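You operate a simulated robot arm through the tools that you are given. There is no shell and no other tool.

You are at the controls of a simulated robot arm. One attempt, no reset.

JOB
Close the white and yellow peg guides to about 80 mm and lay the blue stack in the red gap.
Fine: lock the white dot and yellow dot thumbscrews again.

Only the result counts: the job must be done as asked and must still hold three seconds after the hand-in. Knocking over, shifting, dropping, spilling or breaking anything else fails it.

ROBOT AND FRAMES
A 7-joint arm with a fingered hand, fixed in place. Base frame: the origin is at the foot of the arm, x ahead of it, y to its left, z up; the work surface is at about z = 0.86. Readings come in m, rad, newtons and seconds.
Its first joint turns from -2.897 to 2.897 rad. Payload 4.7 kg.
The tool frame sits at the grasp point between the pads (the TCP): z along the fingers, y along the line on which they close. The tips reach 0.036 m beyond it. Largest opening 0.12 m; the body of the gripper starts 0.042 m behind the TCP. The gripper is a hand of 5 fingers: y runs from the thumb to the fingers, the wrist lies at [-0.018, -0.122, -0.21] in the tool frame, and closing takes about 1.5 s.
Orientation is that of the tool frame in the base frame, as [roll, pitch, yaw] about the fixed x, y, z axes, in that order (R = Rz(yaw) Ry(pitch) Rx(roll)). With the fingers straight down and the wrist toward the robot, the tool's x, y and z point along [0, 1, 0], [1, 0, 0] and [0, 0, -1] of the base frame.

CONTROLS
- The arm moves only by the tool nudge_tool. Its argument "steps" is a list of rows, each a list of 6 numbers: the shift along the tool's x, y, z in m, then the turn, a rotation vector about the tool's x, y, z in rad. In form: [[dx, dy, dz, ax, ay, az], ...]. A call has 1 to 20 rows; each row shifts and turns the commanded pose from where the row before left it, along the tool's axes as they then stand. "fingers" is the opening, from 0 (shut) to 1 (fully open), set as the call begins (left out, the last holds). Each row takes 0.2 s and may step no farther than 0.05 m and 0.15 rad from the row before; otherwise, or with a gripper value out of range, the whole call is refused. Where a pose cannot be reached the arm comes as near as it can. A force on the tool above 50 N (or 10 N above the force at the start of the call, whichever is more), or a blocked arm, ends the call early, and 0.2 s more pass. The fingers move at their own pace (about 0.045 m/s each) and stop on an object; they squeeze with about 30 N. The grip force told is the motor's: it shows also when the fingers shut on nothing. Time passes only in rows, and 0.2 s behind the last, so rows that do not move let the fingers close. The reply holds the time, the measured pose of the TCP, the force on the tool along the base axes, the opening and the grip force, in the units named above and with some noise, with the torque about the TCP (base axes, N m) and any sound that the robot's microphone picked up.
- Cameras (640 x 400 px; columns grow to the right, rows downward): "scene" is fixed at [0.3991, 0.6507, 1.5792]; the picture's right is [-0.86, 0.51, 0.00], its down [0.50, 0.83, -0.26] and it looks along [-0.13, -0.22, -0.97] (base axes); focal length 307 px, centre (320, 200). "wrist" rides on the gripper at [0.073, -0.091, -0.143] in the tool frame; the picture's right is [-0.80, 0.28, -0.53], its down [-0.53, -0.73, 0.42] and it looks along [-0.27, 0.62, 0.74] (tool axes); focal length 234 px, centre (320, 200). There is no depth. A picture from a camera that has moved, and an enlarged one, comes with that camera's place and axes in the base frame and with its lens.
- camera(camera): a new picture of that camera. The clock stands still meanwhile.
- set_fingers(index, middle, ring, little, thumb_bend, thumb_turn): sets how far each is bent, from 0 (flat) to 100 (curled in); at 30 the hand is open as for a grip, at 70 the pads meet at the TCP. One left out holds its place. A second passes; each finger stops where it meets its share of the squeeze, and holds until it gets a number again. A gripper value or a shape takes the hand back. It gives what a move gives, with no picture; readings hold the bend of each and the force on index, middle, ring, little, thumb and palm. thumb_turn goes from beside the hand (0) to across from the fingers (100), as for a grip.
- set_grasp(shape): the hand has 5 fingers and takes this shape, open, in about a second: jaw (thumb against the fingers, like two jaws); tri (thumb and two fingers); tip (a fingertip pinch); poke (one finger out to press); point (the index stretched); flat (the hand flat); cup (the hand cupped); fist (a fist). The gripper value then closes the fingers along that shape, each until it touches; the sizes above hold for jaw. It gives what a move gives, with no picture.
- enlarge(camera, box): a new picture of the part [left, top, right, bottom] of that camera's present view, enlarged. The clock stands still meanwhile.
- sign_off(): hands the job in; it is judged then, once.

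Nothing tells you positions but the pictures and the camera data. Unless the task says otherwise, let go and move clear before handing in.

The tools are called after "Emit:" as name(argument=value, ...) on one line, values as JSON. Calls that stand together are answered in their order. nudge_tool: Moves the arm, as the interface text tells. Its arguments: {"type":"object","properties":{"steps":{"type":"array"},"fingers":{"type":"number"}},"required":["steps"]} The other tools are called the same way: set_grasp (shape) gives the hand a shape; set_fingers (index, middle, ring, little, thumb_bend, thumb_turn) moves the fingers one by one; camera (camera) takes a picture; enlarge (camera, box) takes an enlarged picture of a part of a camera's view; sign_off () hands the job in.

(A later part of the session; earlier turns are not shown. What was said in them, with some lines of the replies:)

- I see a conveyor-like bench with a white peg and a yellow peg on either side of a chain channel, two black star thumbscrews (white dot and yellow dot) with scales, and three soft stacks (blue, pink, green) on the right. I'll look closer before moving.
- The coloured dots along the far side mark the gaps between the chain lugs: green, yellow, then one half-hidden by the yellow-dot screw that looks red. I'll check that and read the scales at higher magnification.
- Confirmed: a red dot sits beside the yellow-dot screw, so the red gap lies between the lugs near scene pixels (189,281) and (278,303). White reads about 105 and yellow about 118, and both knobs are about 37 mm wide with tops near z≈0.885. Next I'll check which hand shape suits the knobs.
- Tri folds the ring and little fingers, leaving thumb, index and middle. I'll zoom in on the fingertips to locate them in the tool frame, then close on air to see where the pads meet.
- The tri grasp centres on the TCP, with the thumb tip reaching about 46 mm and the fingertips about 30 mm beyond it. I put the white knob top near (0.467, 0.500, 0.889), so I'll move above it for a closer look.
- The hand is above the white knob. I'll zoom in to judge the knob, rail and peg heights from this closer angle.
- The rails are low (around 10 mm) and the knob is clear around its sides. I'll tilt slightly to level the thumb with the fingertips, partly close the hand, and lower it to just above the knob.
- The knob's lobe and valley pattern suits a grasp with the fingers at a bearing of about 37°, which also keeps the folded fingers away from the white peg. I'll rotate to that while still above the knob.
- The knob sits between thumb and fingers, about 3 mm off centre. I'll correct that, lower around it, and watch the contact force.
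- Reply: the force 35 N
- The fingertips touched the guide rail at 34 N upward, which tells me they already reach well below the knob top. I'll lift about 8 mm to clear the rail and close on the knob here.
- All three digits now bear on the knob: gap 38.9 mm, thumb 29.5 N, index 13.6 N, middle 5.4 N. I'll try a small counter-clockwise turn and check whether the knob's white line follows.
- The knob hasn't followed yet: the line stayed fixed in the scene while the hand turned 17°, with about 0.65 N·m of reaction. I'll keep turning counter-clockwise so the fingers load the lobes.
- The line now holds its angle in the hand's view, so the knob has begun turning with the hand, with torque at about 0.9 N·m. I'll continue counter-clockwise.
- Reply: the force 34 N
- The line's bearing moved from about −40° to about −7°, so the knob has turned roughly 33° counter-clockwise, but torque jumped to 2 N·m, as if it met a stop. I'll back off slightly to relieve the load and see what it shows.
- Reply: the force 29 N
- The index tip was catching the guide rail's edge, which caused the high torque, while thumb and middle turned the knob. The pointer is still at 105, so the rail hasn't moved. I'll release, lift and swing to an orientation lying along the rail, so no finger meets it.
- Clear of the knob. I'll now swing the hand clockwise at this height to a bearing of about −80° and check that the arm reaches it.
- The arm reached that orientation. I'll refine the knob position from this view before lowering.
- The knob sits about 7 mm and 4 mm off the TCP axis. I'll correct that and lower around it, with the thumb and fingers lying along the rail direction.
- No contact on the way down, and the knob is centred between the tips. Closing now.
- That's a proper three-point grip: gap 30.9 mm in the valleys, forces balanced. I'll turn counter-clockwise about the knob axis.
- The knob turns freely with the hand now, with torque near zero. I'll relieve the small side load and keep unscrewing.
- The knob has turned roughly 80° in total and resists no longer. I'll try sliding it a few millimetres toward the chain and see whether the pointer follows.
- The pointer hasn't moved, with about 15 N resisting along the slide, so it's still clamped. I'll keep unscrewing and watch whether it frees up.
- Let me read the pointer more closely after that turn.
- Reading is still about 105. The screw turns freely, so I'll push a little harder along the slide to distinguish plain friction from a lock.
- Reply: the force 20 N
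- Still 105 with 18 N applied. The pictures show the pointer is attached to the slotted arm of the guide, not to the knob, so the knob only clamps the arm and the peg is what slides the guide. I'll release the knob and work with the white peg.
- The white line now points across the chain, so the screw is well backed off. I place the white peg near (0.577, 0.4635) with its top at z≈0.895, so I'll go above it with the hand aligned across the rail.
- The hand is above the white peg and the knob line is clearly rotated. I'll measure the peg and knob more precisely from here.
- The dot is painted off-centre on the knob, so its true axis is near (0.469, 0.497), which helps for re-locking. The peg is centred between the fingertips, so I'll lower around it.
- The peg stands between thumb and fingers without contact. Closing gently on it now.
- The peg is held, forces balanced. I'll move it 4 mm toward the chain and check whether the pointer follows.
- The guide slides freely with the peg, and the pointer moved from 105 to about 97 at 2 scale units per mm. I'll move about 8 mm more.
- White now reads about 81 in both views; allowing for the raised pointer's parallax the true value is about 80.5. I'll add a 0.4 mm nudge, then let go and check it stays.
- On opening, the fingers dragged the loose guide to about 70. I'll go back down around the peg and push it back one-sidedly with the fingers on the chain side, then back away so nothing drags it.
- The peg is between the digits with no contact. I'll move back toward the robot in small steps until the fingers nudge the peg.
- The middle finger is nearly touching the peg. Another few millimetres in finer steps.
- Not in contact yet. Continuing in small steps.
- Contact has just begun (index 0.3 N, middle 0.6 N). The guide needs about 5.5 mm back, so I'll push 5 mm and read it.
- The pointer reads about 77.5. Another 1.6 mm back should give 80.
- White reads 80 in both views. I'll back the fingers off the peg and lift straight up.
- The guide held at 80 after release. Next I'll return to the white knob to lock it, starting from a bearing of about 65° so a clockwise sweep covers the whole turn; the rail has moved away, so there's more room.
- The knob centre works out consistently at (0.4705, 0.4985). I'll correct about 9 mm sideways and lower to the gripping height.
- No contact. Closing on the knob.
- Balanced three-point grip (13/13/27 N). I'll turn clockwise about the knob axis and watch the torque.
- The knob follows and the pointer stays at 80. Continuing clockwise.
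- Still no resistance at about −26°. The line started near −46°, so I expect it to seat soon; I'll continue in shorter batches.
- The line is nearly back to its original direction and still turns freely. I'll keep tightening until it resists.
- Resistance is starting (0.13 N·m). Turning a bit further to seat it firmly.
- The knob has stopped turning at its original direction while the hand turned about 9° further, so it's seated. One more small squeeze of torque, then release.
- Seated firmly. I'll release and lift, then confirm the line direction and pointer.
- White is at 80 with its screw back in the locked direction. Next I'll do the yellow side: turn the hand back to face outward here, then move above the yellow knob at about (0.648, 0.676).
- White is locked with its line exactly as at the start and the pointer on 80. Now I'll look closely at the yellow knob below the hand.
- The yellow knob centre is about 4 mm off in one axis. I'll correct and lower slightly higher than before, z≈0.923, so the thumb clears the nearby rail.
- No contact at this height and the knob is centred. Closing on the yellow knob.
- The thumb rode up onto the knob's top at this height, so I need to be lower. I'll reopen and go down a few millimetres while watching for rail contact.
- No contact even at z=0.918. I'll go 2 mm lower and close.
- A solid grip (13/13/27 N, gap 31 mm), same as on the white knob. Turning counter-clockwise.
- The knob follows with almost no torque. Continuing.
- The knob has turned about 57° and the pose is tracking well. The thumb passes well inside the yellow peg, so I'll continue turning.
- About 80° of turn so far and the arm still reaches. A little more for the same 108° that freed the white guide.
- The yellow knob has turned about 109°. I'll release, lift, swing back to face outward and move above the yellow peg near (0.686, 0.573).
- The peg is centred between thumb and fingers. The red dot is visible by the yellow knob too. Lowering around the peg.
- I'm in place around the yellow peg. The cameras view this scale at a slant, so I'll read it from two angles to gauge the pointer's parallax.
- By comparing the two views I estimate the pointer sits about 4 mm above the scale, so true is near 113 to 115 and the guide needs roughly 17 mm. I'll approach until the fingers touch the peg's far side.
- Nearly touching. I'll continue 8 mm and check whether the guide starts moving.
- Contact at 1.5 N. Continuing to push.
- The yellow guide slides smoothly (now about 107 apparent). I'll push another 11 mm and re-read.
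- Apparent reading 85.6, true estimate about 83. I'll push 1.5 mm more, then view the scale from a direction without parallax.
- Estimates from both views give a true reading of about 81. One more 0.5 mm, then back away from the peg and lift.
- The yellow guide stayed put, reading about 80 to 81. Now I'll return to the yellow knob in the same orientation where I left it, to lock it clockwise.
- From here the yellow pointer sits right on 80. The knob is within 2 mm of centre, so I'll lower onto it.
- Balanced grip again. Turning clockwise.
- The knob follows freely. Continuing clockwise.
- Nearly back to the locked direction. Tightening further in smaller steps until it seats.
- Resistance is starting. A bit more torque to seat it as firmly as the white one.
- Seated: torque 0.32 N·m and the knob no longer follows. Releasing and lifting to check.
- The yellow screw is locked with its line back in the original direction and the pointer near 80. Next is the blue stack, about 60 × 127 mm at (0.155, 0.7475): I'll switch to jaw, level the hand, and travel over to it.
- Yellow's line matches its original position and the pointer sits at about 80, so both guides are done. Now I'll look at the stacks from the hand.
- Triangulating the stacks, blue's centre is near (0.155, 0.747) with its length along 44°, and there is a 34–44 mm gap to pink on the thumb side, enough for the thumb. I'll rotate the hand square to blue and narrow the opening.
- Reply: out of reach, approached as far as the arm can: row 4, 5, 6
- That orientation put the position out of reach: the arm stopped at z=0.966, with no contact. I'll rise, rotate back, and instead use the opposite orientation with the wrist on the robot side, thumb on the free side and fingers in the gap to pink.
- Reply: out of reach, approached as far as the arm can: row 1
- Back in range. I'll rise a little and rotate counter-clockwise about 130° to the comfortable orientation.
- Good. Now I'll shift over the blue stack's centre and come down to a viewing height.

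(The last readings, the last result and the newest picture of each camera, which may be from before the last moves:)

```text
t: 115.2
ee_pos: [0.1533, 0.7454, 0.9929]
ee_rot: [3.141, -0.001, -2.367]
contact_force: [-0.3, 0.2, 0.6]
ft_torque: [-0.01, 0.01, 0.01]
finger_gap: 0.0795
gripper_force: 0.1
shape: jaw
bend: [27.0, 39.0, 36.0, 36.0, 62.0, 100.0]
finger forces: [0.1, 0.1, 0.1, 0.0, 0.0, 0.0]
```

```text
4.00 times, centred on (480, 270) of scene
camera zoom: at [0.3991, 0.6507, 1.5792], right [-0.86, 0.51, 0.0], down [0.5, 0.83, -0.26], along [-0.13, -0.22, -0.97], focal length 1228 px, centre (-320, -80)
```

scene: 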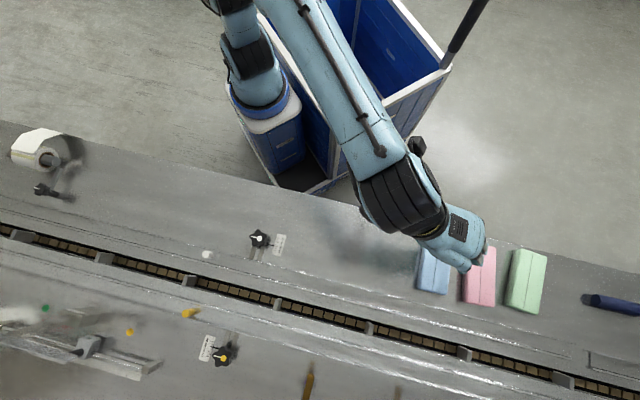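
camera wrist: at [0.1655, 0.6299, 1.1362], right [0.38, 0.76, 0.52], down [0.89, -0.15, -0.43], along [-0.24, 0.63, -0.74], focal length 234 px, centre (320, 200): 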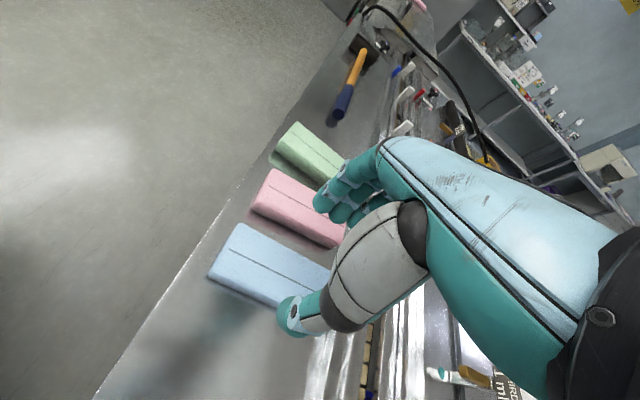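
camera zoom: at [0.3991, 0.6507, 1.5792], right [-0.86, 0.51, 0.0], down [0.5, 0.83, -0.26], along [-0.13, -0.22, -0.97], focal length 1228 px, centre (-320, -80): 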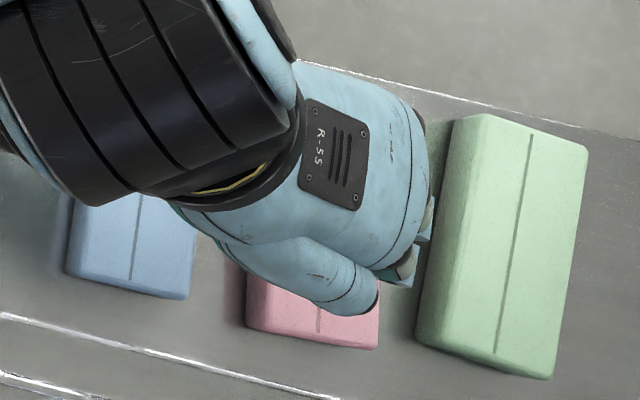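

From this view blue's centre is about 3 mm off and pink's edge is near the index finger's path. I'll shift a few millimetres away from pink and narrow the opening to about 66 mm before checking again.

Emit:
nudge_tool(steps=[[0.008, -0.005, 0, 0, 0, 0], [0, 0, 0.03, 0, 0, 0], [0, 0, 0, 0, 0, 0], [0, 0, 0, 0, 0, 0]], fingers=0.55)

Emit:
enlarge(camera="wrist", box=[220, 130, 420, 340])

Emit:
enlarge(camera="wrist", box=[270, 150, 370, 250])

```text
t: 116.2
ee_pos: [0.1521, 0.737, 0.9614]
ee_rot: [-3.141, 0.0, -2.369]
contact_force: [0.5, -0.3, -0.3]
ft_torque: [-0.01, 0.02, 0.02]
finger_gap: 0.0664
gripper_force: 0.1
shape: jaw
bend: [74.0, 43.0, 40.0, 40.0, 68.0, 100.0]
finger forces: [0.1, 0.0, 0.0, 0.1, 0.1, 0.0]
```

```text
1.90 times, centred on (320, 235) of wrist
camera zoom: at [0.1637, 0.6213, 1.1053], right [0.38, 0.76, 0.52], down [0.89, -0.15, -0.43], along [-0.24, 0.63, -0.74], focal length 446 px, centre (320, 133)
```

zoom: 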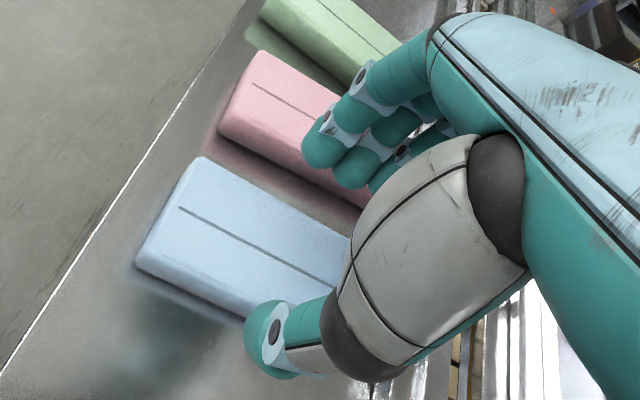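

```text
4.00 times, centred on (320, 200) of wrist
camera zoom: at [0.1637, 0.6213, 1.1053], right [0.38, 0.76, 0.52], down [0.89, -0.15, -0.43], along [-0.24, 0.63, -0.74], focal length 937 px, centre (320, 200)
```

zoom: 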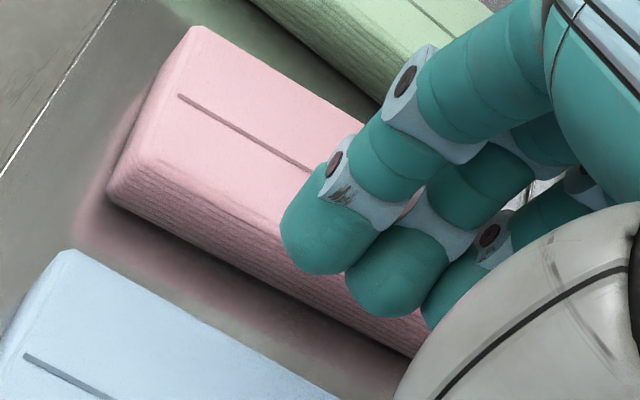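

Clearances look workable: about 9 mm to blue and 3–5 mm to pink. I'll shift 2 mm further from pink and lower gradually, watching the finger forces.

Emit:
nudge_tool(steps=[[0, -0.002, 0.01, 0, 0, 0], [0, 0, 0.012, 0, 0, 0], [0, 0, 0.01, 0, 0, 0], [0, 0, 0, 0, 0, 0]], fingers=0.55)

Emit:
enlarge(camera="wrist", box=[220, 130, 420, 340])

Emit:
enlarge(camera="wrist", box=[270, 150, 370, 250])

```text
t: 117.2
ee_pos: [0.1536, 0.7344, 0.9298]
ee_rot: [3.14, -0.002, -2.369]
contact_force: [0.2, 0.3, -0.7]
ft_torque: [-0.02, -0.02, 0.0]
finger_gap: 0.0665
gripper_force: 0.1
shape: jaw
bend: [74.0, 43.0, 40.0, 40.0, 68.0, 100.0]
finger forces: [0.1, 0.0, 0.1, 0.0, 0.0, 0.0]
```

```text
1.90 times, centred on (320, 235) of wrist
camera zoom: at [0.165, 0.6191, 1.0735], right [0.38, 0.76, 0.52], down [0.89, -0.15, -0.43], along [-0.24, 0.63, -0.74], focal length 446 px, centre (320, 133)
```

zoom: 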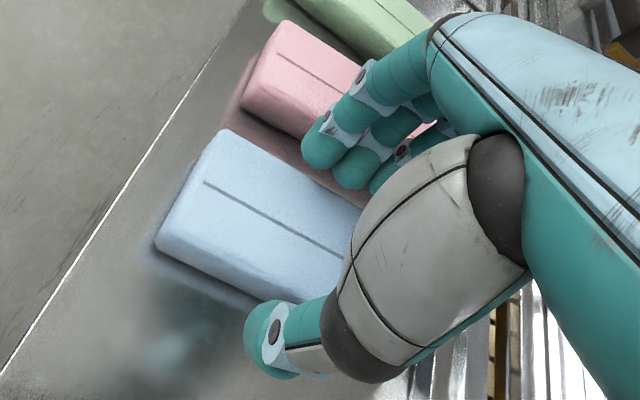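

```text
4.00 times, centred on (320, 200) of wrist
camera zoom: at [0.165, 0.6191, 1.0735], right [0.38, 0.76, 0.52], down [0.89, -0.15, -0.43], along [-0.24, 0.63, -0.74], focal length 937 px, centre (320, 200)
```

zoom: 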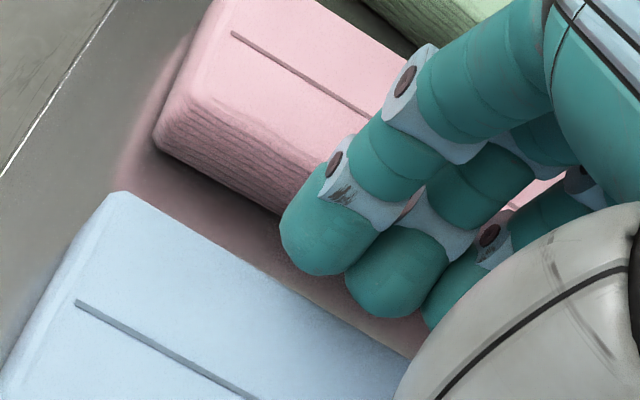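

The fingertips are heading cleanly into the gap between blue and pink. Continuing down.

Emit:
nudge_tool(steps=[[0, 0, 0.008, 0, 0, 0], [0, 0, 0.0075, 0, 0, 0], [0, 0, 0, 0, 0, 0]], fingers=0.55)

Emit:
enlarge(camera="wrist", box=[220, 130, 420, 340])

Emit:
enlarge(camera="wrist", box=[270, 150, 370, 250])

```text
t: 118.0
ee_pos: [0.1523, 0.7358, 0.915]
ee_rot: [3.141, 0.0, -2.368]
contact_force: [-0.1, 0.2, -0.2]
ft_torque: [0.02, 0.0, -0.02]
finger_gap: 0.0663
gripper_force: 0.2
shape: jaw
bend: [74.0, 43.0, 40.0, 40.0, 68.0, 100.0]
finger forces: [0.0, 0.1, 0.0, 0.0, 0.0, 0.0]
```

```text
1.90 times, centred on (320, 235) of wrist
camera zoom: at [0.1643, 0.6195, 1.0582], right [0.38, 0.76, 0.52], down [0.89, -0.15, -0.43], along [-0.24, 0.63, -0.74], focal length 446 px, centre (320, 133)
```

zoom: 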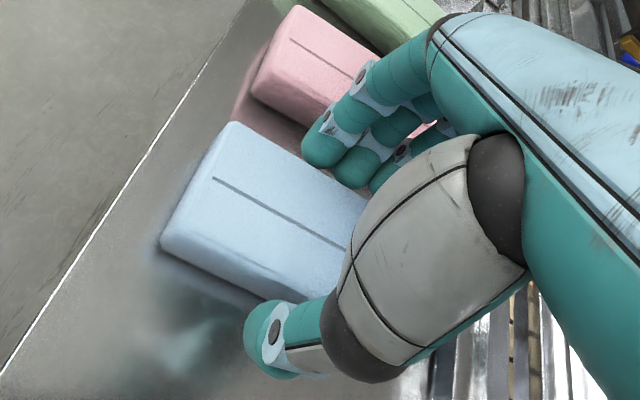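

```text
4.00 times, centred on (320, 200) of wrist
camera zoom: at [0.1643, 0.6195, 1.0582], right [0.38, 0.76, 0.52], down [0.89, -0.15, -0.43], along [-0.24, 0.63, -0.74], focal length 937 px, centre (320, 200)
```

zoom: 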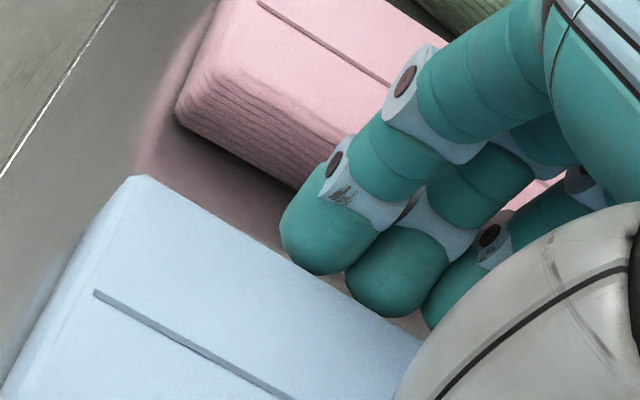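

No contact on the way down; the fingers are in the gap and the thumb is on the free side. Closing on the blue stack.

Emit:
nudge_tool(steps=[[0, 0, 0, 0, 0, 0], [0, 0, 0, 0, 0, 0], [0, 0, 0, 0, 0, 0], [0, 0, 0, 0, 0, 0], [0, 0, 0, 0, 0, 0], [0, 0, 0, 0, 0, 0]], fingers=0)

Emit:
enlarge(camera="wrist", box=[220, 130, 420, 340])

Emit:
enlarge(camera="scene", box=[400, 220, 560, 320])

```text
t: 119.4
ee_pos: [0.1535, 0.7359, 0.9157]
ee_rot: [-3.142, 0.0, -2.368]
contact_force: [0.3, -0.7, 0.3]
ft_torque: [0.02, -0.02, -0.01]
finger_gap: 0.0542
gripper_force: 29.8
shape: jaw
bend: [74.0, 48.0, 45.0, 47.0, 71.0, 100.0]
finger forces: [15.2, 8.1, 3.3, 0.0, 26.7, 0.0]
```

```text
1.90 times, centred on (320, 235) of wrist
camera zoom: at [0.1643, 0.6196, 1.0584], right [0.38, 0.76, 0.52], down [0.89, -0.15, -0.43], along [-0.24, 0.63, -0.74], focal length 446 px, centre (320, 133)
```

zoom: 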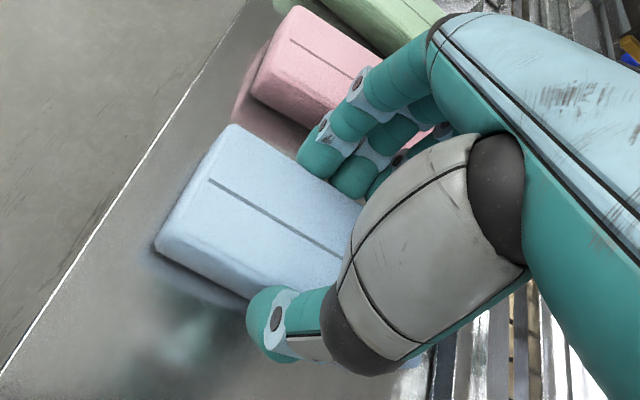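

```text
4.00 times, centred on (480, 270) of scene
camera zoom: at [0.3991, 0.6507, 1.5792], right [-0.86, 0.51, 0.0], down [0.5, 0.83, -0.26], along [-0.13, -0.22, -0.97], focal length 1228 px, centre (-320, -80)
```

zoom: 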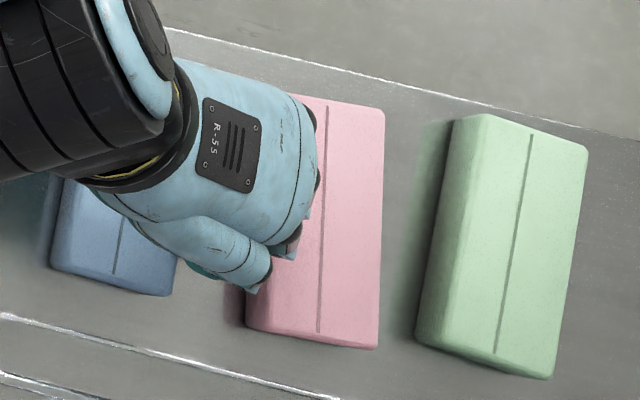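

Blue is gripped: gap 54 mm, thumb 27 N against index, middle and ring. Pink hasn't moved. Lifting slowly.

Emit:
nudge_tool(steps=[[0, 0, -0.008, 0, 0, 0], [0, 0, -0.012, 0, 0, 0], [0, 0, -0.015, 0, 0, 0], [0, 0, 0, 0, 0, 0]], fingers=0)

Emit:
enlarge(camera="wrist", box=[220, 130, 420, 340])

Emit:
enlarge(camera="scene", box=[400, 220, 560, 320])

```text
t: 120.4
ee_pos: [0.1522, 0.7349, 0.9496]
ee_rot: [3.141, -0.002, -2.367]
contact_force: [0.5, 0.1, -0.5]
ft_torque: [0.01, 0.01, -0.01]
finger_gap: 0.0542
gripper_force: 29.7
shape: jaw
bend: [74.0, 48.0, 46.0, 47.0, 71.0, 100.0]
finger forces: [15.3, 8.0, 3.2, 0.0, 26.7, 0.0]
```

```text
1.90 times, centred on (320, 235) of wrist
camera zoom: at [0.1637, 0.6188, 1.0923], right [0.38, 0.76, 0.52], down [0.89, -0.15, -0.43], along [-0.24, 0.63, -0.74], focal length 446 px, centre (320, 133)
```

zoom: 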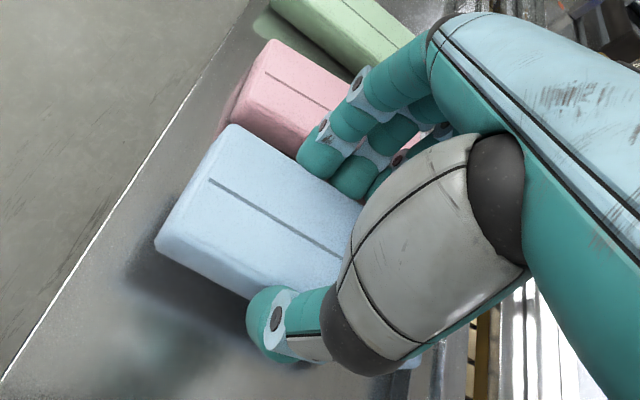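

```text
4.00 times, centred on (480, 270) of scene
camera zoom: at [0.3991, 0.6507, 1.5792], right [-0.86, 0.51, 0.0], down [0.5, 0.83, -0.26], along [-0.13, -0.22, -0.97], focal length 1228 px, centre (-320, -80)
```

zoom: 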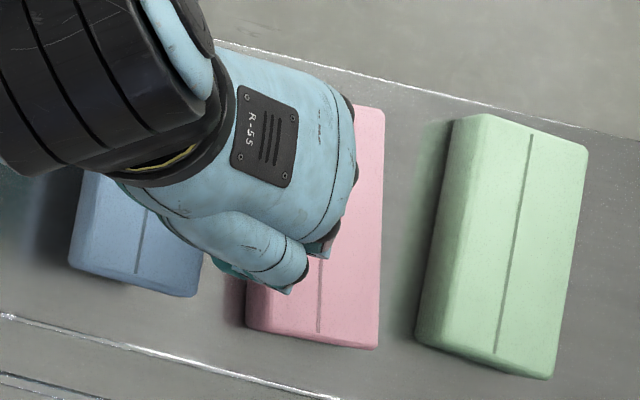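

The stack lifts cleanly with the hand and no neighbour moved. While I rise, I'll measure the red gap precisely in the scene view.

Emit:
nudge_tool(steps=[[0, 0, -0.03, 0, 0, 0], [0, 0, -0.04, 0, 0, 0], [0, 0, 0, 0, 0, 0]], fingers=0)

Emit:
enlarge(camera="scene", box=[170, 240, 300, 330])

Emit:
enlarge(camera="scene", box=[120, 230, 320, 370])

```text
t: 121.2
ee_pos: [0.1533, 0.7354, 1.0218]
ee_rot: [-3.141, 0.0, -2.369]
contact_force: [-0.8, 0.2, -0.2]
ft_torque: [-0.02, 0.03, -0.02]
finger_gap: 0.054
gripper_force: 30.2
shape: jaw
bend: [74.0, 48.0, 46.0, 47.0, 71.0, 100.0]
finger forces: [15.3, 8.0, 3.2, 0.0, 26.7, 0.1]
```

```text
4.44 times, centred on (235, 285) of scene
camera zoom: at [0.3991, 0.6507, 1.5792], right [-0.86, 0.51, 0.0], down [0.5, 0.83, -0.26], along [-0.13, -0.22, -0.97], focal length 1364 px, centre (698, -178)
```

zoom: 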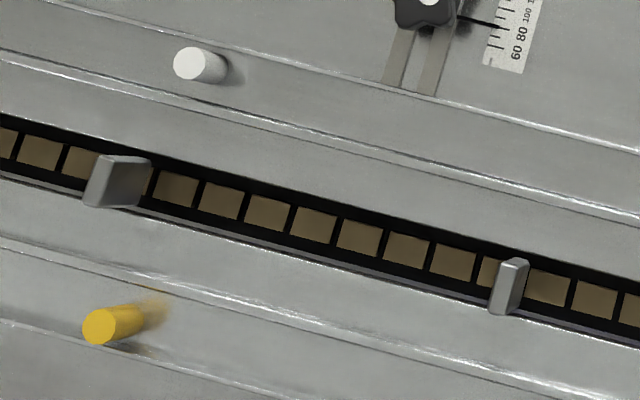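

```text
2.86 times, centred on (220, 300) of scene
camera zoom: at [0.3991, 0.6507, 1.5792], right [-0.86, 0.51, 0.0], down [0.5, 0.83, -0.26], along [-0.13, -0.22, -0.97], focal length 877 px, centre (606, -86)
```

zoom: 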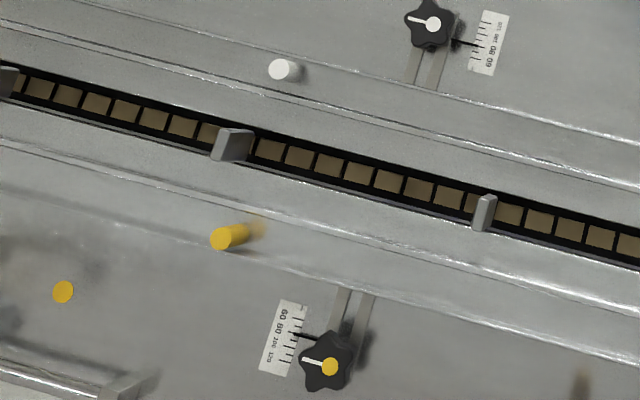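

The red gap centre comes out at about (0.573, 0.574), with the lugs 190 mm apart along a bearing of about 134°. I'll rotate the stack to lie along the chain, then carry it above the gap.

Emit:
nudge_tool(steps=[[0, 0, 0, 0, 0, 0.1319], [0, 0, 0, 0, 0, 0.1319], [0, 0, 0, 0, 0, 0.1319], [0, 0, 0, 0, 0, 0.1319], [0, 0, 0, 0, 0, 0.1319], [0, 0, 0, 0, 0, 0.1319], [0, 0, 0, 0, 0, 0.1319], [0, 0, 0, 0, 0, 0.1319], [0, 0, 0, 0, 0, 0.1319], [0, 0, 0, 0, 0, 0.1319], [0, 0, 0, 0, 0, 0.1319], [0, 0, 0, 0, 0, 0.1319], [0, 0, 0, 0, 0, 0]], fingers=0)

Emit:
enlarge(camera="wrist", box=[220, 130, 420, 340])

Emit:
camera(camera="scene")

```text
t: 124.0
ee_pos: [0.1525, 0.7351, 1.0208]
ee_rot: [-3.141, -0.002, 2.329]
contact_force: [-0.1, -0.2, 0.4]
ft_torque: [0.03, -0.03, -0.01]
finger_gap: 0.0538
gripper_force: 29.7
shape: jaw
bend: [74.0, 48.0, 46.0, 47.0, 71.0, 100.0]
finger forces: [15.2, 8.0, 3.3, 0.0, 26.8, 0.1]
```

```text
1.90 times, centred on (320, 235) of wrist
camera zoom: at [0.0361, 0.7248, 1.164], right [0.76, -0.39, 0.52], down [-0.17, -0.89, -0.42], along [0.63, 0.23, -0.74], focal length 446 px, centre (320, 133)
```

zoom: 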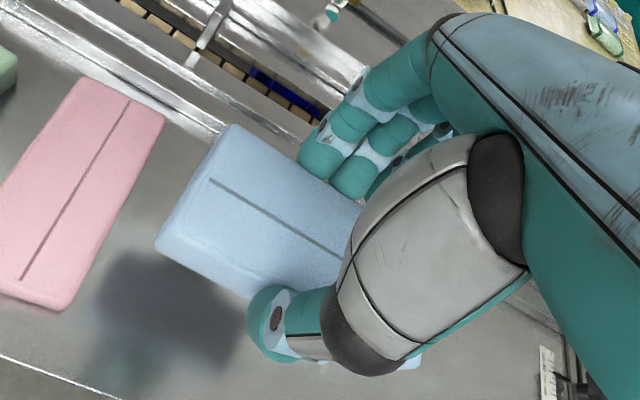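

```text
taken
```

scene: 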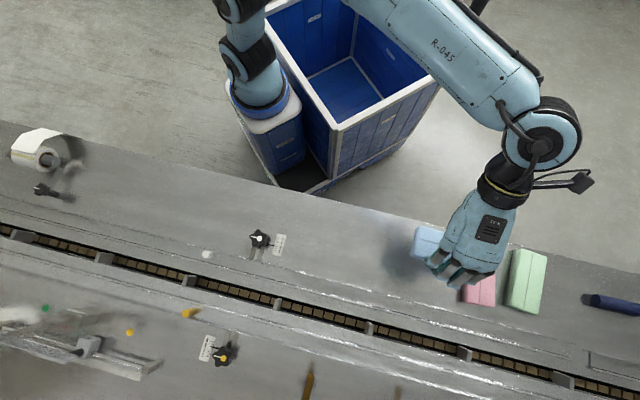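

The stack is now aligned with the chain and held steady. Carrying it over to the gap at a safe height.

Emit:
nudge_tool(steps=[[-0.0306, 0.01518, 0, 0, 0, 0], [-0.0306, 0.01518, 0, 0, 0, 0], [-0.0306, 0.01518, 0, 0, 0, 0], [-0.0306, 0.01518, 0, 0, 0, 0], [-0.0306, 0.01518, 0, 0, 0, 0], [-0.0306, 0.01518, 0, 0, 0, 0], [-0.0306, 0.01518, 0, 0, 0, 0], [-0.0306, 0.01518, 0, 0, 0, 0], [-0.0306, 0.01518, 0, 0, 0, 0], [-0.0306, 0.01518, 0, 0, 0, 0], [-0.0306, 0.01518, 0, 0, 0, 0], [-0.0306, 0.01518, 0, 0, 0, 0], [-0.0306, 0.01518, 0, 0, 0, 0], [0, 0, 0, 0, 0, 0]], fingers=0)

Emit:
camera(camera="wrist")

Emit:
enlarge(camera="scene", box=[140, 210, 320, 340])

```text
t: 127.0
ee_pos: [0.5687, 0.5831, 1.0181]
ee_rot: [-3.141, 0.001, 2.331]
contact_force: [1.0, 0.2, -0.6]
ft_torque: [-0.02, 0.02, -0.03]
finger_gap: 0.054
gripper_force: 29.6
shape: jaw
bend: [74.0, 48.0, 46.0, 47.0, 71.0, 100.0]
finger forces: [15.4, 7.9, 3.2, 0.0, 26.7, 0.0]
```

```text
taken
camera wrist: at [0.453, 0.5734, 1.1625], right [0.76, -0.39, 0.52], down [-0.16, -0.89, -0.42], along [0.63, 0.23, -0.74], focal length 234 px, centre (320, 200)
```

wrist: 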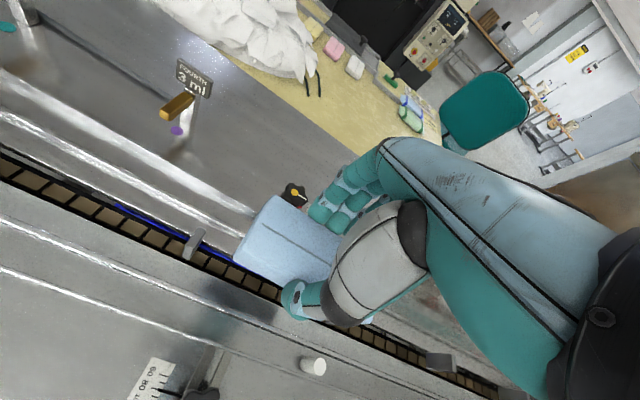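

```text
3.08 times, centred on (230, 275) of scene
camera zoom: at [0.3991, 0.6507, 1.5792], right [-0.86, 0.51, 0.0], down [0.5, 0.83, -0.26], along [-0.13, -0.22, -0.97], focal length 944 px, centre (597, -31)
```

zoom: 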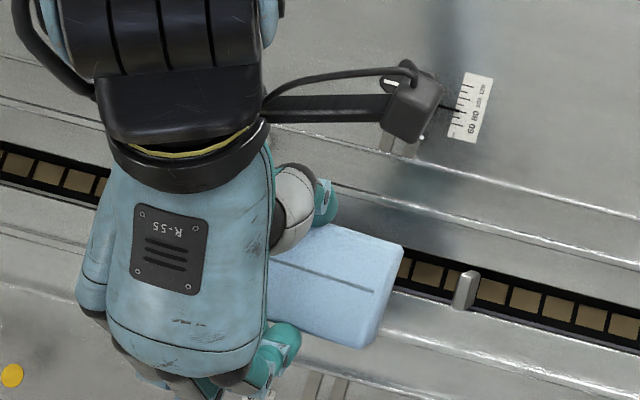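

The stack's end and centre project within 3–5 mm of the target, with about 30 mm to the lug. I'll make that small correction and lower to just above the rails.

Emit:
nudge_tool(steps=[[-0.0025, -0.004, 0.02, 0, 0, 0], [0, 0, 0.025, 0, 0, 0], [0, 0, 0.02, 0, 0, 0], [0, 0, 0.01, 0, 0, 0], [0, 0, 0, 0, 0, 0]], fingers=0)

Emit:
camera(camera="wrist")

Emit:
enlarge(camera="wrist", box=[180, 150, 420, 380])

Emit:
enlarge(camera="scene", box=[140, 210, 320, 340])

```text
t: 128.2
ee_pos: [0.5683, 0.5784, 0.9429]
ee_rot: [-3.14, 0.002, 2.33]
contact_force: [0.1, -0.2, -0.3]
ft_torque: [-0.03, -0.03, 0.01]
finger_gap: 0.0539
gripper_force: 29.9
shape: jaw
bend: [74.0, 48.0, 46.0, 47.0, 71.0, 100.0]
finger forces: [15.5, 7.9, 3.2, 0.0, 26.7, 0.0]
```

```text
taken
camera wrist: at [0.4521, 0.5683, 1.0859], right [0.76, -0.39, 0.52], down [-0.16, -0.89, -0.42], along [0.63, 0.23, -0.74], focal length 234 px, centre (320, 200)
```

wrist: 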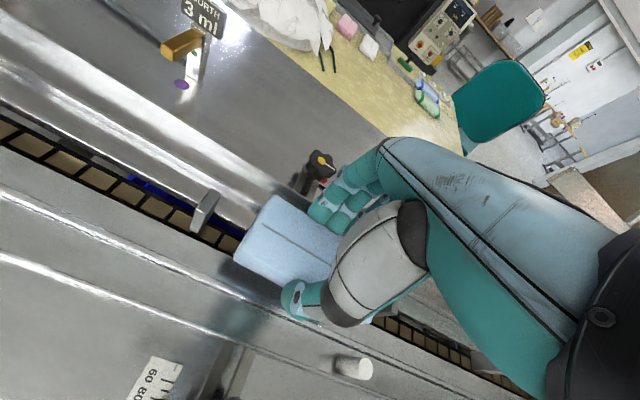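

```text
1.74 times, centred on (300, 265) of wrist
camera zoom: at [0.4521, 0.5683, 1.0859], right [0.76, -0.39, 0.52], down [-0.16, -0.89, -0.42], along [0.63, 0.23, -0.74], focal length 407 px, centre (355, 87)
```

zoom: 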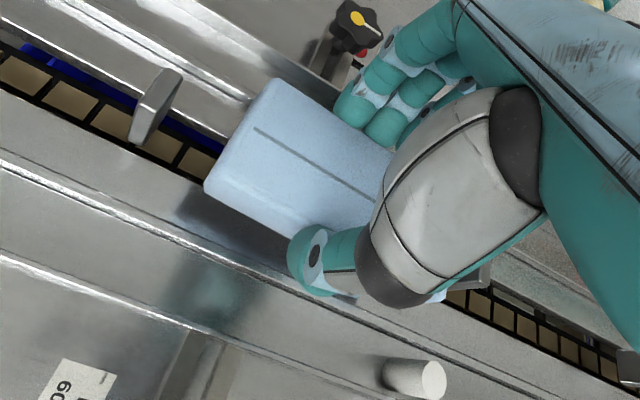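

```text
3.08 times, centred on (230, 275) of scene
camera zoom: at [0.3991, 0.6507, 1.5792], right [-0.86, 0.51, 0.0], down [0.5, 0.83, -0.26], along [-0.13, -0.22, -0.97], focal length 944 px, centre (597, -31)
```

zoom: 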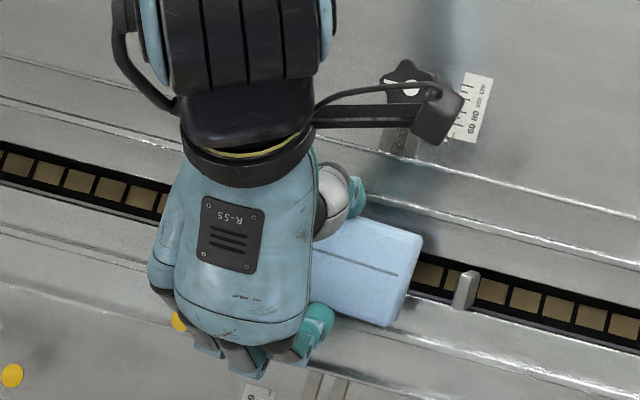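

Centred between the rails and the lugs. Lowering the last 25 mm in small steps, watching for touchdown.

Emit:
nudge_tool(steps=[[0, 0, 0.01, 0, 0, 0], [0, 0, 0.008, 0, 0, 0], [0, 0, 0.004, 0, 0, 0], [0, 0, 0, 0, 0, 0]], fingers=0)

Emit:
enlarge(camera="wrist", box=[180, 150, 420, 380])

```text
t: 129.2
ee_pos: [0.5701, 0.5785, 0.9228]
ee_rot: [3.141, 0.0, 2.331]
contact_force: [-0.2, -0.2, -0.1]
ft_torque: [0.0, 0.0, 0.01]
finger_gap: 0.0539
gripper_force: 29.8
shape: jaw
bend: [74.0, 48.0, 46.0, 47.0, 71.0, 100.0]
finger forces: [15.4, 7.9, 3.2, 0.0, 26.8, 0.0]
```

```text
1.74 times, centred on (300, 265) of wrist
camera zoom: at [0.4528, 0.5678, 1.0655], right [0.76, -0.39, 0.52], down [-0.16, -0.89, -0.42], along [0.63, 0.23, -0.74], focal length 407 px, centre (355, 87)
```

zoom: 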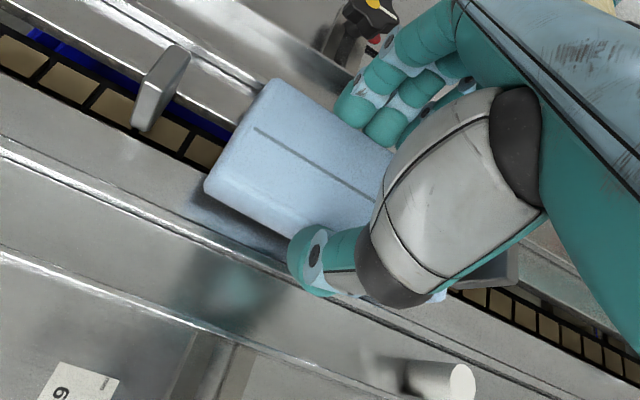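

No touch yet. Continuing 2 mm at a time.

Emit:
nudge_tool(steps=[[0, 0, 0.002, 0, 0, 0], [0, 0, 0.002, 0, 0, 0], [0, 0, 0, 0, 0, 0]], fingers=0)

Emit:
nudge_tool(steps=[[0, 0, 0.0015, 0, 0, 0], [0, 0, 0, 0, 0, 0]], fingers=0)

```text
t: 130.0
ee_pos: [0.5691, 0.5779, 0.9186]
ee_rot: [3.14, 0.0, 2.331]
contact_force: [-0.5, 0.4, -0.7]
ft_torque: [0.02, -0.02, 0.01]
finger_gap: 0.0542
gripper_force: 29.6
shape: jaw
bend: [74.0, 48.0, 46.0, 47.0, 71.0, 100.0]
finger forces: [15.4, 7.9, 3.2, 0.1, 26.8, 0.0]
```

```text
t: 130.6
ee_pos: [0.5688, 0.577, 0.9166]
ee_rot: [3.14, 0.0, 2.331]
contact_force: [-0.4, -0.7, 0.0]
ft_torque: [0.01, 0.0, -0.02]
finger_gap: 0.054
gripper_force: 30.1
shape: jaw
bend: [74.0, 48.0, 46.0, 47.0, 71.0, 100.0]
finger forces: [15.3, 7.9, 3.2, 0.1, 26.8, 0.0]
```

Still no contact at z=0.917. A little further.

Emit:
nudge_tool(steps=[[0, 0, 0.001, 0, 0, 0], [0, 0, 0, 0, 0, 0]], fingers=0)

Emit:
nudge_tool(steps=[[0, 0, 0.001, 0, 0, 0], [0, 0, 0, 0, 0, 0]], fingers=0)

Emit:
enlarge(camera="wrist", box=[180, 150, 420, 380])

Emit:
enlarge(camera="scene", box=[140, 210, 320, 340])

```text
t: 131.2
ee_pos: [0.5693, 0.5789, 0.9155]
ee_rot: [-3.141, -0.001, 2.332]
contact_force: [0.6, 0.0, 0.5]
ft_torque: [0.0, 0.0, 0.0]
finger_gap: 0.054
gripper_force: 29.8
shape: jaw
bend: [74.0, 48.0, 46.0, 47.0, 71.0, 100.0]
finger forces: [15.3, 7.9, 3.3, 0.1, 26.7, 0.1]
```

```text
t: 131.8
ee_pos: [0.5676, 0.5781, 0.9165]
ee_rot: [3.14, 0.002, 2.333]
contact_force: [0.1, -0.2, 0.3]
ft_torque: [0.0, -0.03, -0.01]
finger_gap: 0.0542
gripper_force: 30.0
shape: jaw
bend: [74.0, 48.0, 46.0, 47.0, 71.0, 100.0]
finger forces: [15.4, 8.0, 3.3, 0.1, 26.8, 0.0]
```

```text
1.74 times, centred on (300, 265) of wrist
camera zoom: at [0.4525, 0.5683, 1.0589], right [0.76, -0.39, 0.52], down [-0.16, -0.89, -0.42], along [0.63, 0.23, -0.74], focal length 407 px, centre (355, 87)
```

zoom: 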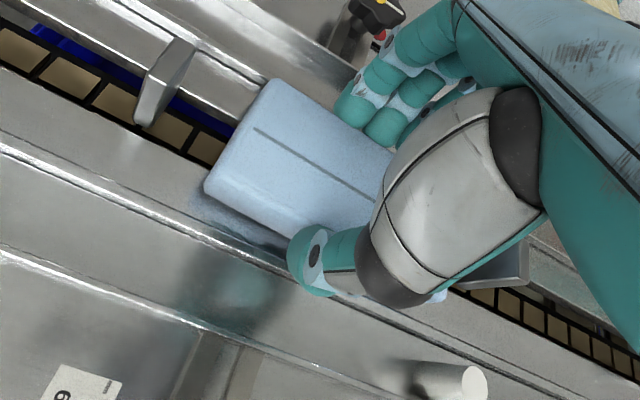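

```text
3.08 times, centred on (230, 275) of scene
camera zoom: at [0.3991, 0.6507, 1.5792], right [-0.86, 0.51, 0.0], down [0.5, 0.83, -0.26], along [-0.13, -0.22, -0.97], focal length 944 px, centre (597, -31)
```

zoom: 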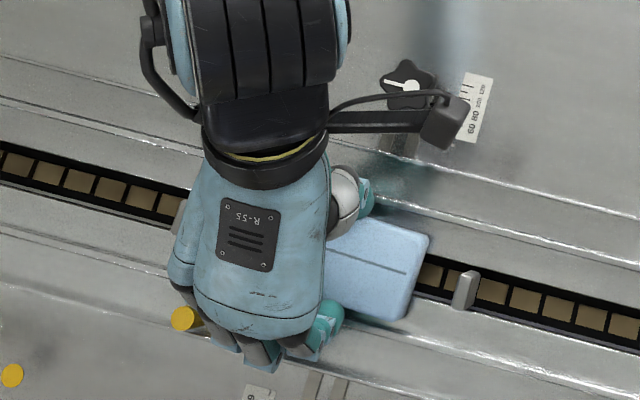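

By my count I'm about 0.5 mm above the original resting height. One more millimetre.

Emit:
nudge_tool(steps=[[0, 0, 0.001, 0, 0, 0], [0, 0, 0, 0, 0, 0]], fingers=0)

Emit:
nudge_tool(steps=[[0, 0, 0.001, 0, 0, 0], [0, 0, 0, 0, 0, 0]], fingers=0)

```text
t: 132.4
ee_pos: [0.5694, 0.5798, 0.9145]
ee_rot: [3.141, -0.002, 2.332]
contact_force: [-0.1, 0.2, 2.8]
ft_torque: [0.04, -0.12, 0.03]
finger_gap: 0.0542
gripper_force: 29.7
shape: jaw
bend: [74.0, 48.0, 46.0, 47.0, 71.0, 100.0]
finger forces: [15.3, 8.1, 4.2, 0.0, 27.0, 0.0]
```

```text
t: 133.0
ee_pos: [0.5692, 0.5773, 0.9131]
ee_rot: [3.14, -0.003, 2.332]
contact_force: [-0.6, 2.0, 9.0]
ft_torque: [0.06, -0.1, 0.09]
finger_gap: 0.0543
gripper_force: 30.4
shape: jaw
bend: [74.0, 48.0, 46.0, 47.0, 71.0, 100.0]
finger forces: [15.6, 8.5, 4.8, 0.0, 27.6, 0.0]
```

Touchdown: upward force went to 3 N and then 9 N at the original resting height. I'll ease up 1 mm to unload and open the hand.

Emit:
nudge_tool(steps=[[0, 0, -0.001, 0, 0, 0], [0, 0, 0, 0, 0, 0]], fingers=0)

Emit:
nudge_tool(steps=[[0, 0, 0, 0, 0, 0], [0, 0, 0, 0, 0, 0], [0, 0, 0, 0, 0, 0]], fingers=0.58)

Emit:
enlarge(camera="wrist", box=[180, 150, 420, 380])

Emit:
enlarge(camera="scene", box=[140, 210, 320, 340])

```text
t: 133.6
ee_pos: [0.5681, 0.5784, 0.9146]
ee_rot: [-3.141, 0.001, 2.331]
contact_force: [1.7, 3.4, 9.0]
ft_torque: [0.07, -0.19, 0.04]
finger_gap: 0.0543
gripper_force: 30.0
shape: jaw
bend: [74.0, 48.0, 46.0, 47.0, 72.0, 100.0]
finger forces: [16.7, 9.5, 4.9, 0.1, 26.9, 0.0]
```

```text
t: 134.4
ee_pos: [0.568, 0.5776, 0.9134]
ee_rot: [3.141, 0.0, 2.332]
contact_force: [0.0, 0.5, -0.4]
ft_torque: [0.01, 0.03, -0.02]
finger_gap: 0.0687
gripper_force: 0.0
shape: jaw
bend: [74.0, 42.0, 39.0, 41.0, 67.0, 100.0]
finger forces: [0.0, 0.0, 0.1, 0.1, 0.0, 0.0]
```

```text
1.74 times, centred on (300, 265) of wrist
camera zoom: at [0.4521, 0.5677, 1.0568], right [0.76, -0.39, 0.52], down [-0.17, -0.89, -0.42], along [0.63, 0.23, -0.74], focal length 407 px, centre (355, 87)
```

zoom: 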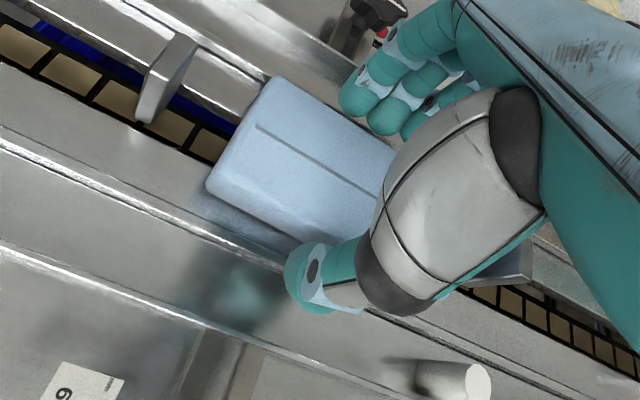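

```text
3.08 times, centred on (230, 275) of scene
camera zoom: at [0.3991, 0.6507, 1.5792], right [-0.86, 0.51, 0.0], down [0.5, 0.83, -0.26], along [-0.13, -0.22, -0.97], focal length 944 px, centre (597, -31)
```

zoom: 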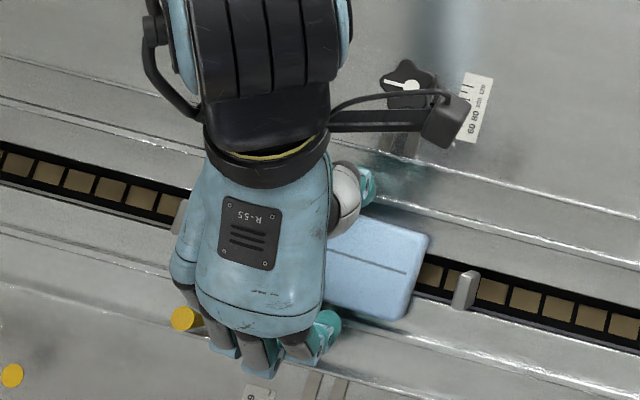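

Released with no residual force; the stack stays put in the channel. Lifting straight up clear of the pegs and lugs.

Emit:
nudge_tool(steps=[[0, 0, -0.01, 0, 0, 0], [0, 0, -0.02, 0, 0, 0], [0, 0, -0.04, 0, 0, 0], [0, 0, -0.04, 0, 0, 0], [0, 0, 0, 0, 0, 0]], fingers=0.58)

Emit:
camera(camera="wrist")

Emit:
enlarge(camera="scene", box=[140, 210, 320, 340])

```text
t: 135.6
ee_pos: [0.5687, 0.5782, 1.0252]
ee_rot: [-3.14, -0.002, 2.331]
contact_force: [-0.5, 1.1, 0.5]
ft_torque: [0.04, 0.01, 0.0]
finger_gap: 0.0696
gripper_force: 0.1
shape: jaw
bend: [74.0, 42.0, 39.0, 41.0, 67.0, 100.0]
finger forces: [0.2, 0.1, 0.0, 0.0, 0.0, 0.1]
```

```text
taken
camera wrist: at [0.452, 0.5681, 1.1683], right [0.76, -0.39, 0.52], down [-0.17, -0.89, -0.42], along [0.63, 0.23, -0.74], focal length 234 px, centre (320, 200)
```

wrist: 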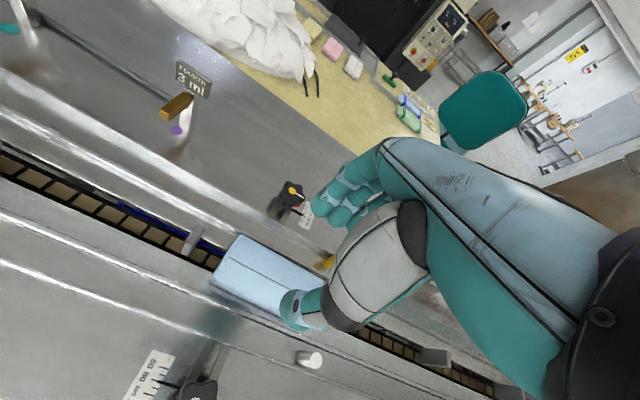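

```text
3.08 times, centred on (230, 275) of scene
camera zoom: at [0.3991, 0.6507, 1.5792], right [-0.86, 0.51, 0.0], down [0.5, 0.83, -0.26], along [-0.13, -0.22, -0.97], focal length 944 px, centre (597, -31)
```

zoom: 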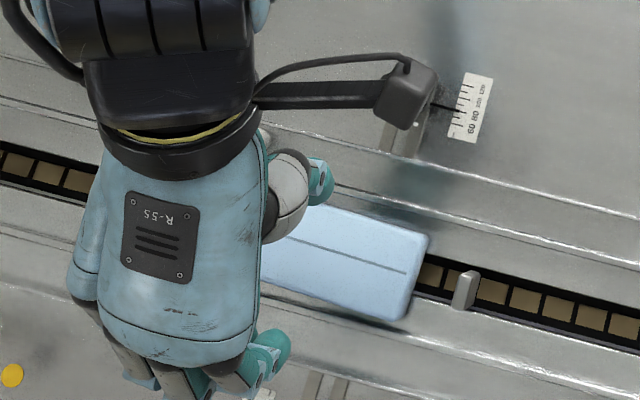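

The blue stack is lying in the gap. I'll retract up and back toward the robot to get an unobstructed view for a final check.

Emit:
nudge_tool(steps=[[0, -0.03, -0.03, 0, 0, 0], [0, -0.03, -0.03, 0, 0, 0], [0, -0.03, -0.03, 0, 0, 0], [-0.02, -0.035, -0.02, 0, 0, 0], [-0.02, -0.035, 0, 0, 0, 0], [-0.02, -0.035, 0, 0, 0, 0], [-0.02, -0.03, 0, 0, 0, 0], [0, 0, 0, 0, 0, 0]], fingers=0.58)

Emit:
camera(camera="scene")

Emit:
enlarge(camera="scene", box=[140, 220, 320, 350])

Emit:
enlarge(camera="scene", box=[190, 330, 250, 370])

Emit:
enlarge(camera="scene", box=[240, 220, 300, 260])

Emit:
camera(camera="wrist")

```text
t: 137.4
ee_pos: [0.4619, 0.364, 1.1355]
ee_rot: [-3.139, 0.0, 2.331]
contact_force: [0.4, -0.1, 1.0]
ft_torque: [0.01, 0.0, 0.0]
finger_gap: 0.0693
gripper_force: 0.1
shape: jaw
bend: [74.0, 42.0, 39.0, 41.0, 67.0, 100.0]
finger forces: [0.0, 0.0, 0.0, 0.0, 0.0, 0.1]
```

```text
taken
```

scene: 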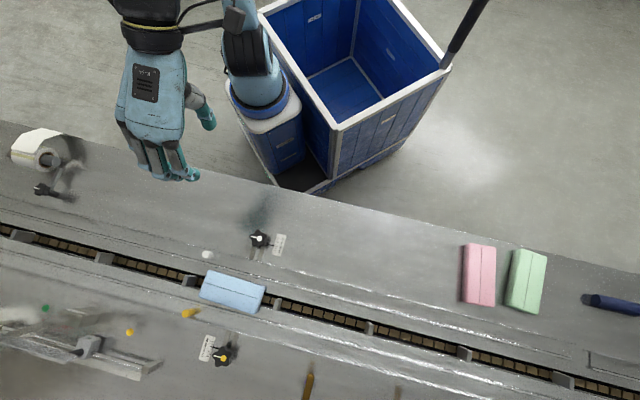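

```text
3.08 times, centred on (230, 285) of scene
camera zoom: at [0.3991, 0.6507, 1.5792], right [-0.86, 0.51, 0.0], down [0.5, 0.83, -0.26], along [-0.13, -0.22, -0.97], focal length 944 px, centre (597, -62)
```

zoom: 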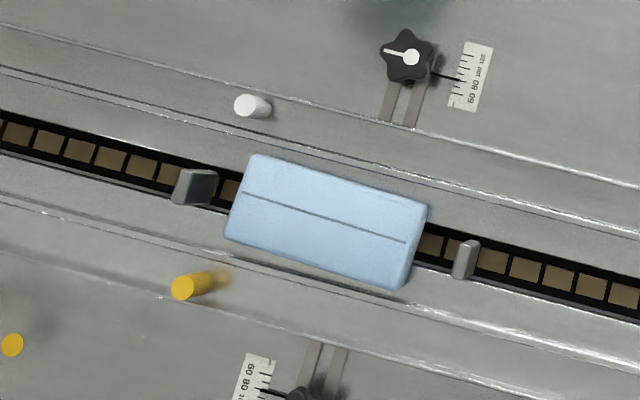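

```text
10.00 times, centred on (220, 350) of scene
camera zoom: at [0.3991, 0.6507, 1.5792], right [-0.86, 0.51, 0.0], down [0.5, 0.83, -0.26], along [-0.13, -0.22, -0.97], focal length 3070 px, centre (1320, -1300)
```

zoom: 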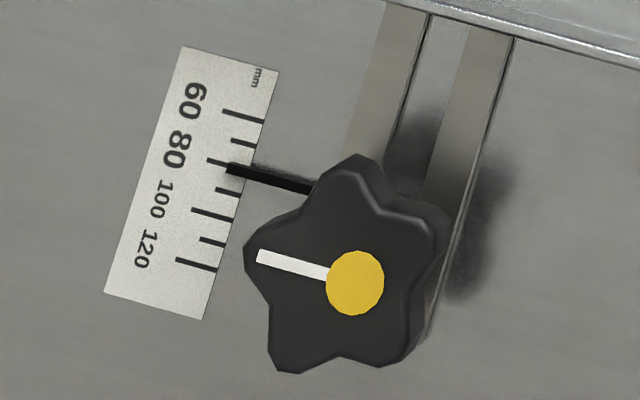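

```text
10.00 times, centred on (270, 240) of scene
camera zoom: at [0.3991, 0.6507, 1.5792], right [-0.86, 0.51, 0.0], down [0.5, 0.83, -0.26], along [-0.13, -0.22, -0.97], focal length 3070 px, centre (820, -200)
```

zoom: 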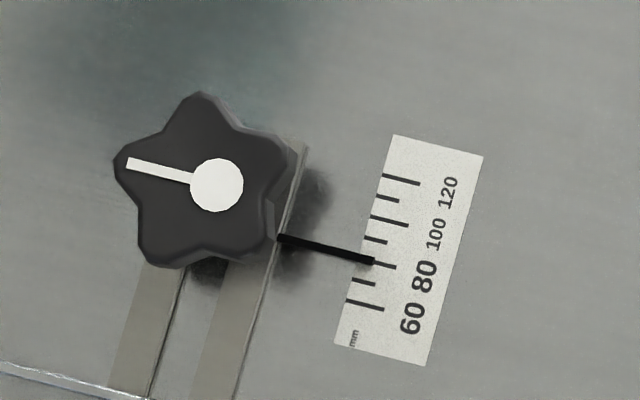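

```text
taken
camera wrist: at [0.3453, 0.3547, 1.2783], right [0.76, -0.39, 0.52], down [-0.17, -0.89, -0.42], along [0.63, 0.23, -0.74], focal length 234 px, centre (320, 200)
```

wrist: 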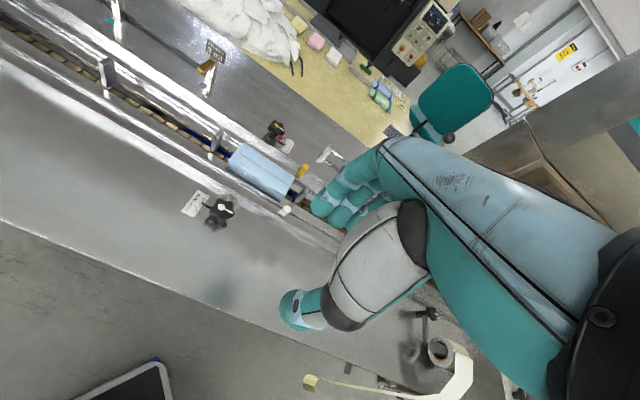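

Everything looks right: blue lies flat between the lugs of the red gap and between the guides, and pink, green and the rest are unmoved. One last check of the yellow pointer from this other angle to confirm the parallax correction.

Emit:
enlarge(camera="wrist", box=[265, 115, 305, 155])

Emit:
enlarge(camera="wrist", box=[180, 120, 330, 230])

```text
10.00 times, centred on (285, 135) of wrist
camera zoom: at [0.3453, 0.3547, 1.2783], right [0.76, -0.39, 0.52], down [-0.17, -0.89, -0.42], along [0.63, 0.23, -0.74], focal length 2342 px, centre (670, 850)
```

zoom: 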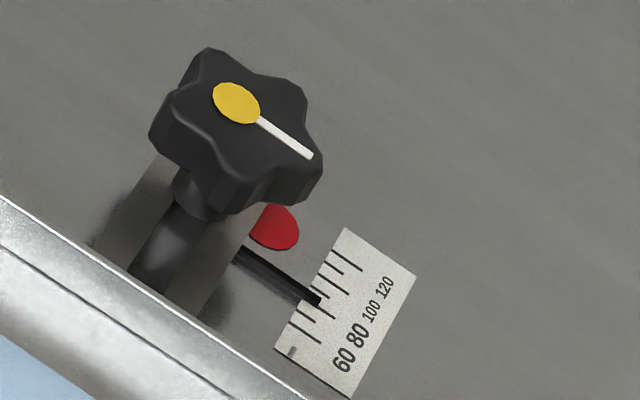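

```text
3.64 times, centred on (255, 175) of wrist
camera zoom: at [0.3453, 0.3547, 1.2783], right [0.76, -0.39, 0.52], down [-0.17, -0.89, -0.42], along [0.63, 0.23, -0.74], focal length 852 px, centre (556, 291)
```

zoom: 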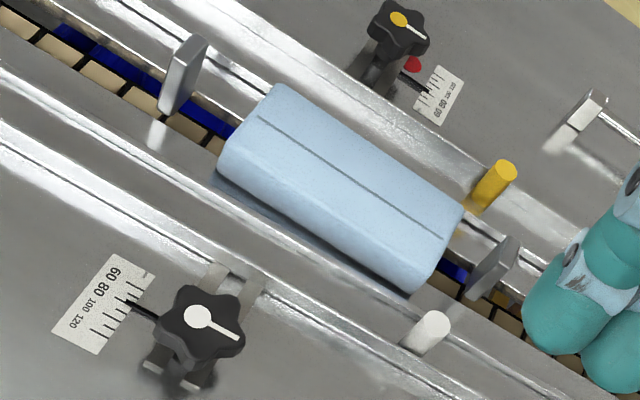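

This angle gives a true yellow reading of about 80 once parallax is removed, and white also reads 80. Both screws are back in their locked directions, the blue stack rests in the red gap and the hand is clear, so I'm handing in.

Emit:
sign_off()

```text
The job is handed in.
```

The job is handed in: both guides are closed to about 80 mm, both thumbscrews are locked again, and the blue stack is lying in the red gap. I haven't seen the judge's result.

- **Guides:** both pointers read about 80. I took the yellow reading from several camera angles, because its pointer sits slightly above the scale and looks higher from some of them.
- **Thumbscrews:** I turned each one clockwise until it stopped against firm resistance. The white lines on both knobs are back where they pointed at the start. I didn't push the pegs afterwards to test the lock.
- **Blue stack:** it lies flat along the chain, between the two lugs beside the red dot. It doesn't touch either guide, with roughly 10 mm to spare on each side and about 30 mm to each lug.
- **Everything else:** pink, green and the other items look unmoved in the final picture. The hand is open and clear of the bench.

Early on, one finger caught the edge of the white guide rail while I was loosening its screw, with a load of about 40 N. The pointer showed no movement then. Later, while the guide was loose, letting go of the peg dragged it to about 70, so I pushed it back to 80 before locking.
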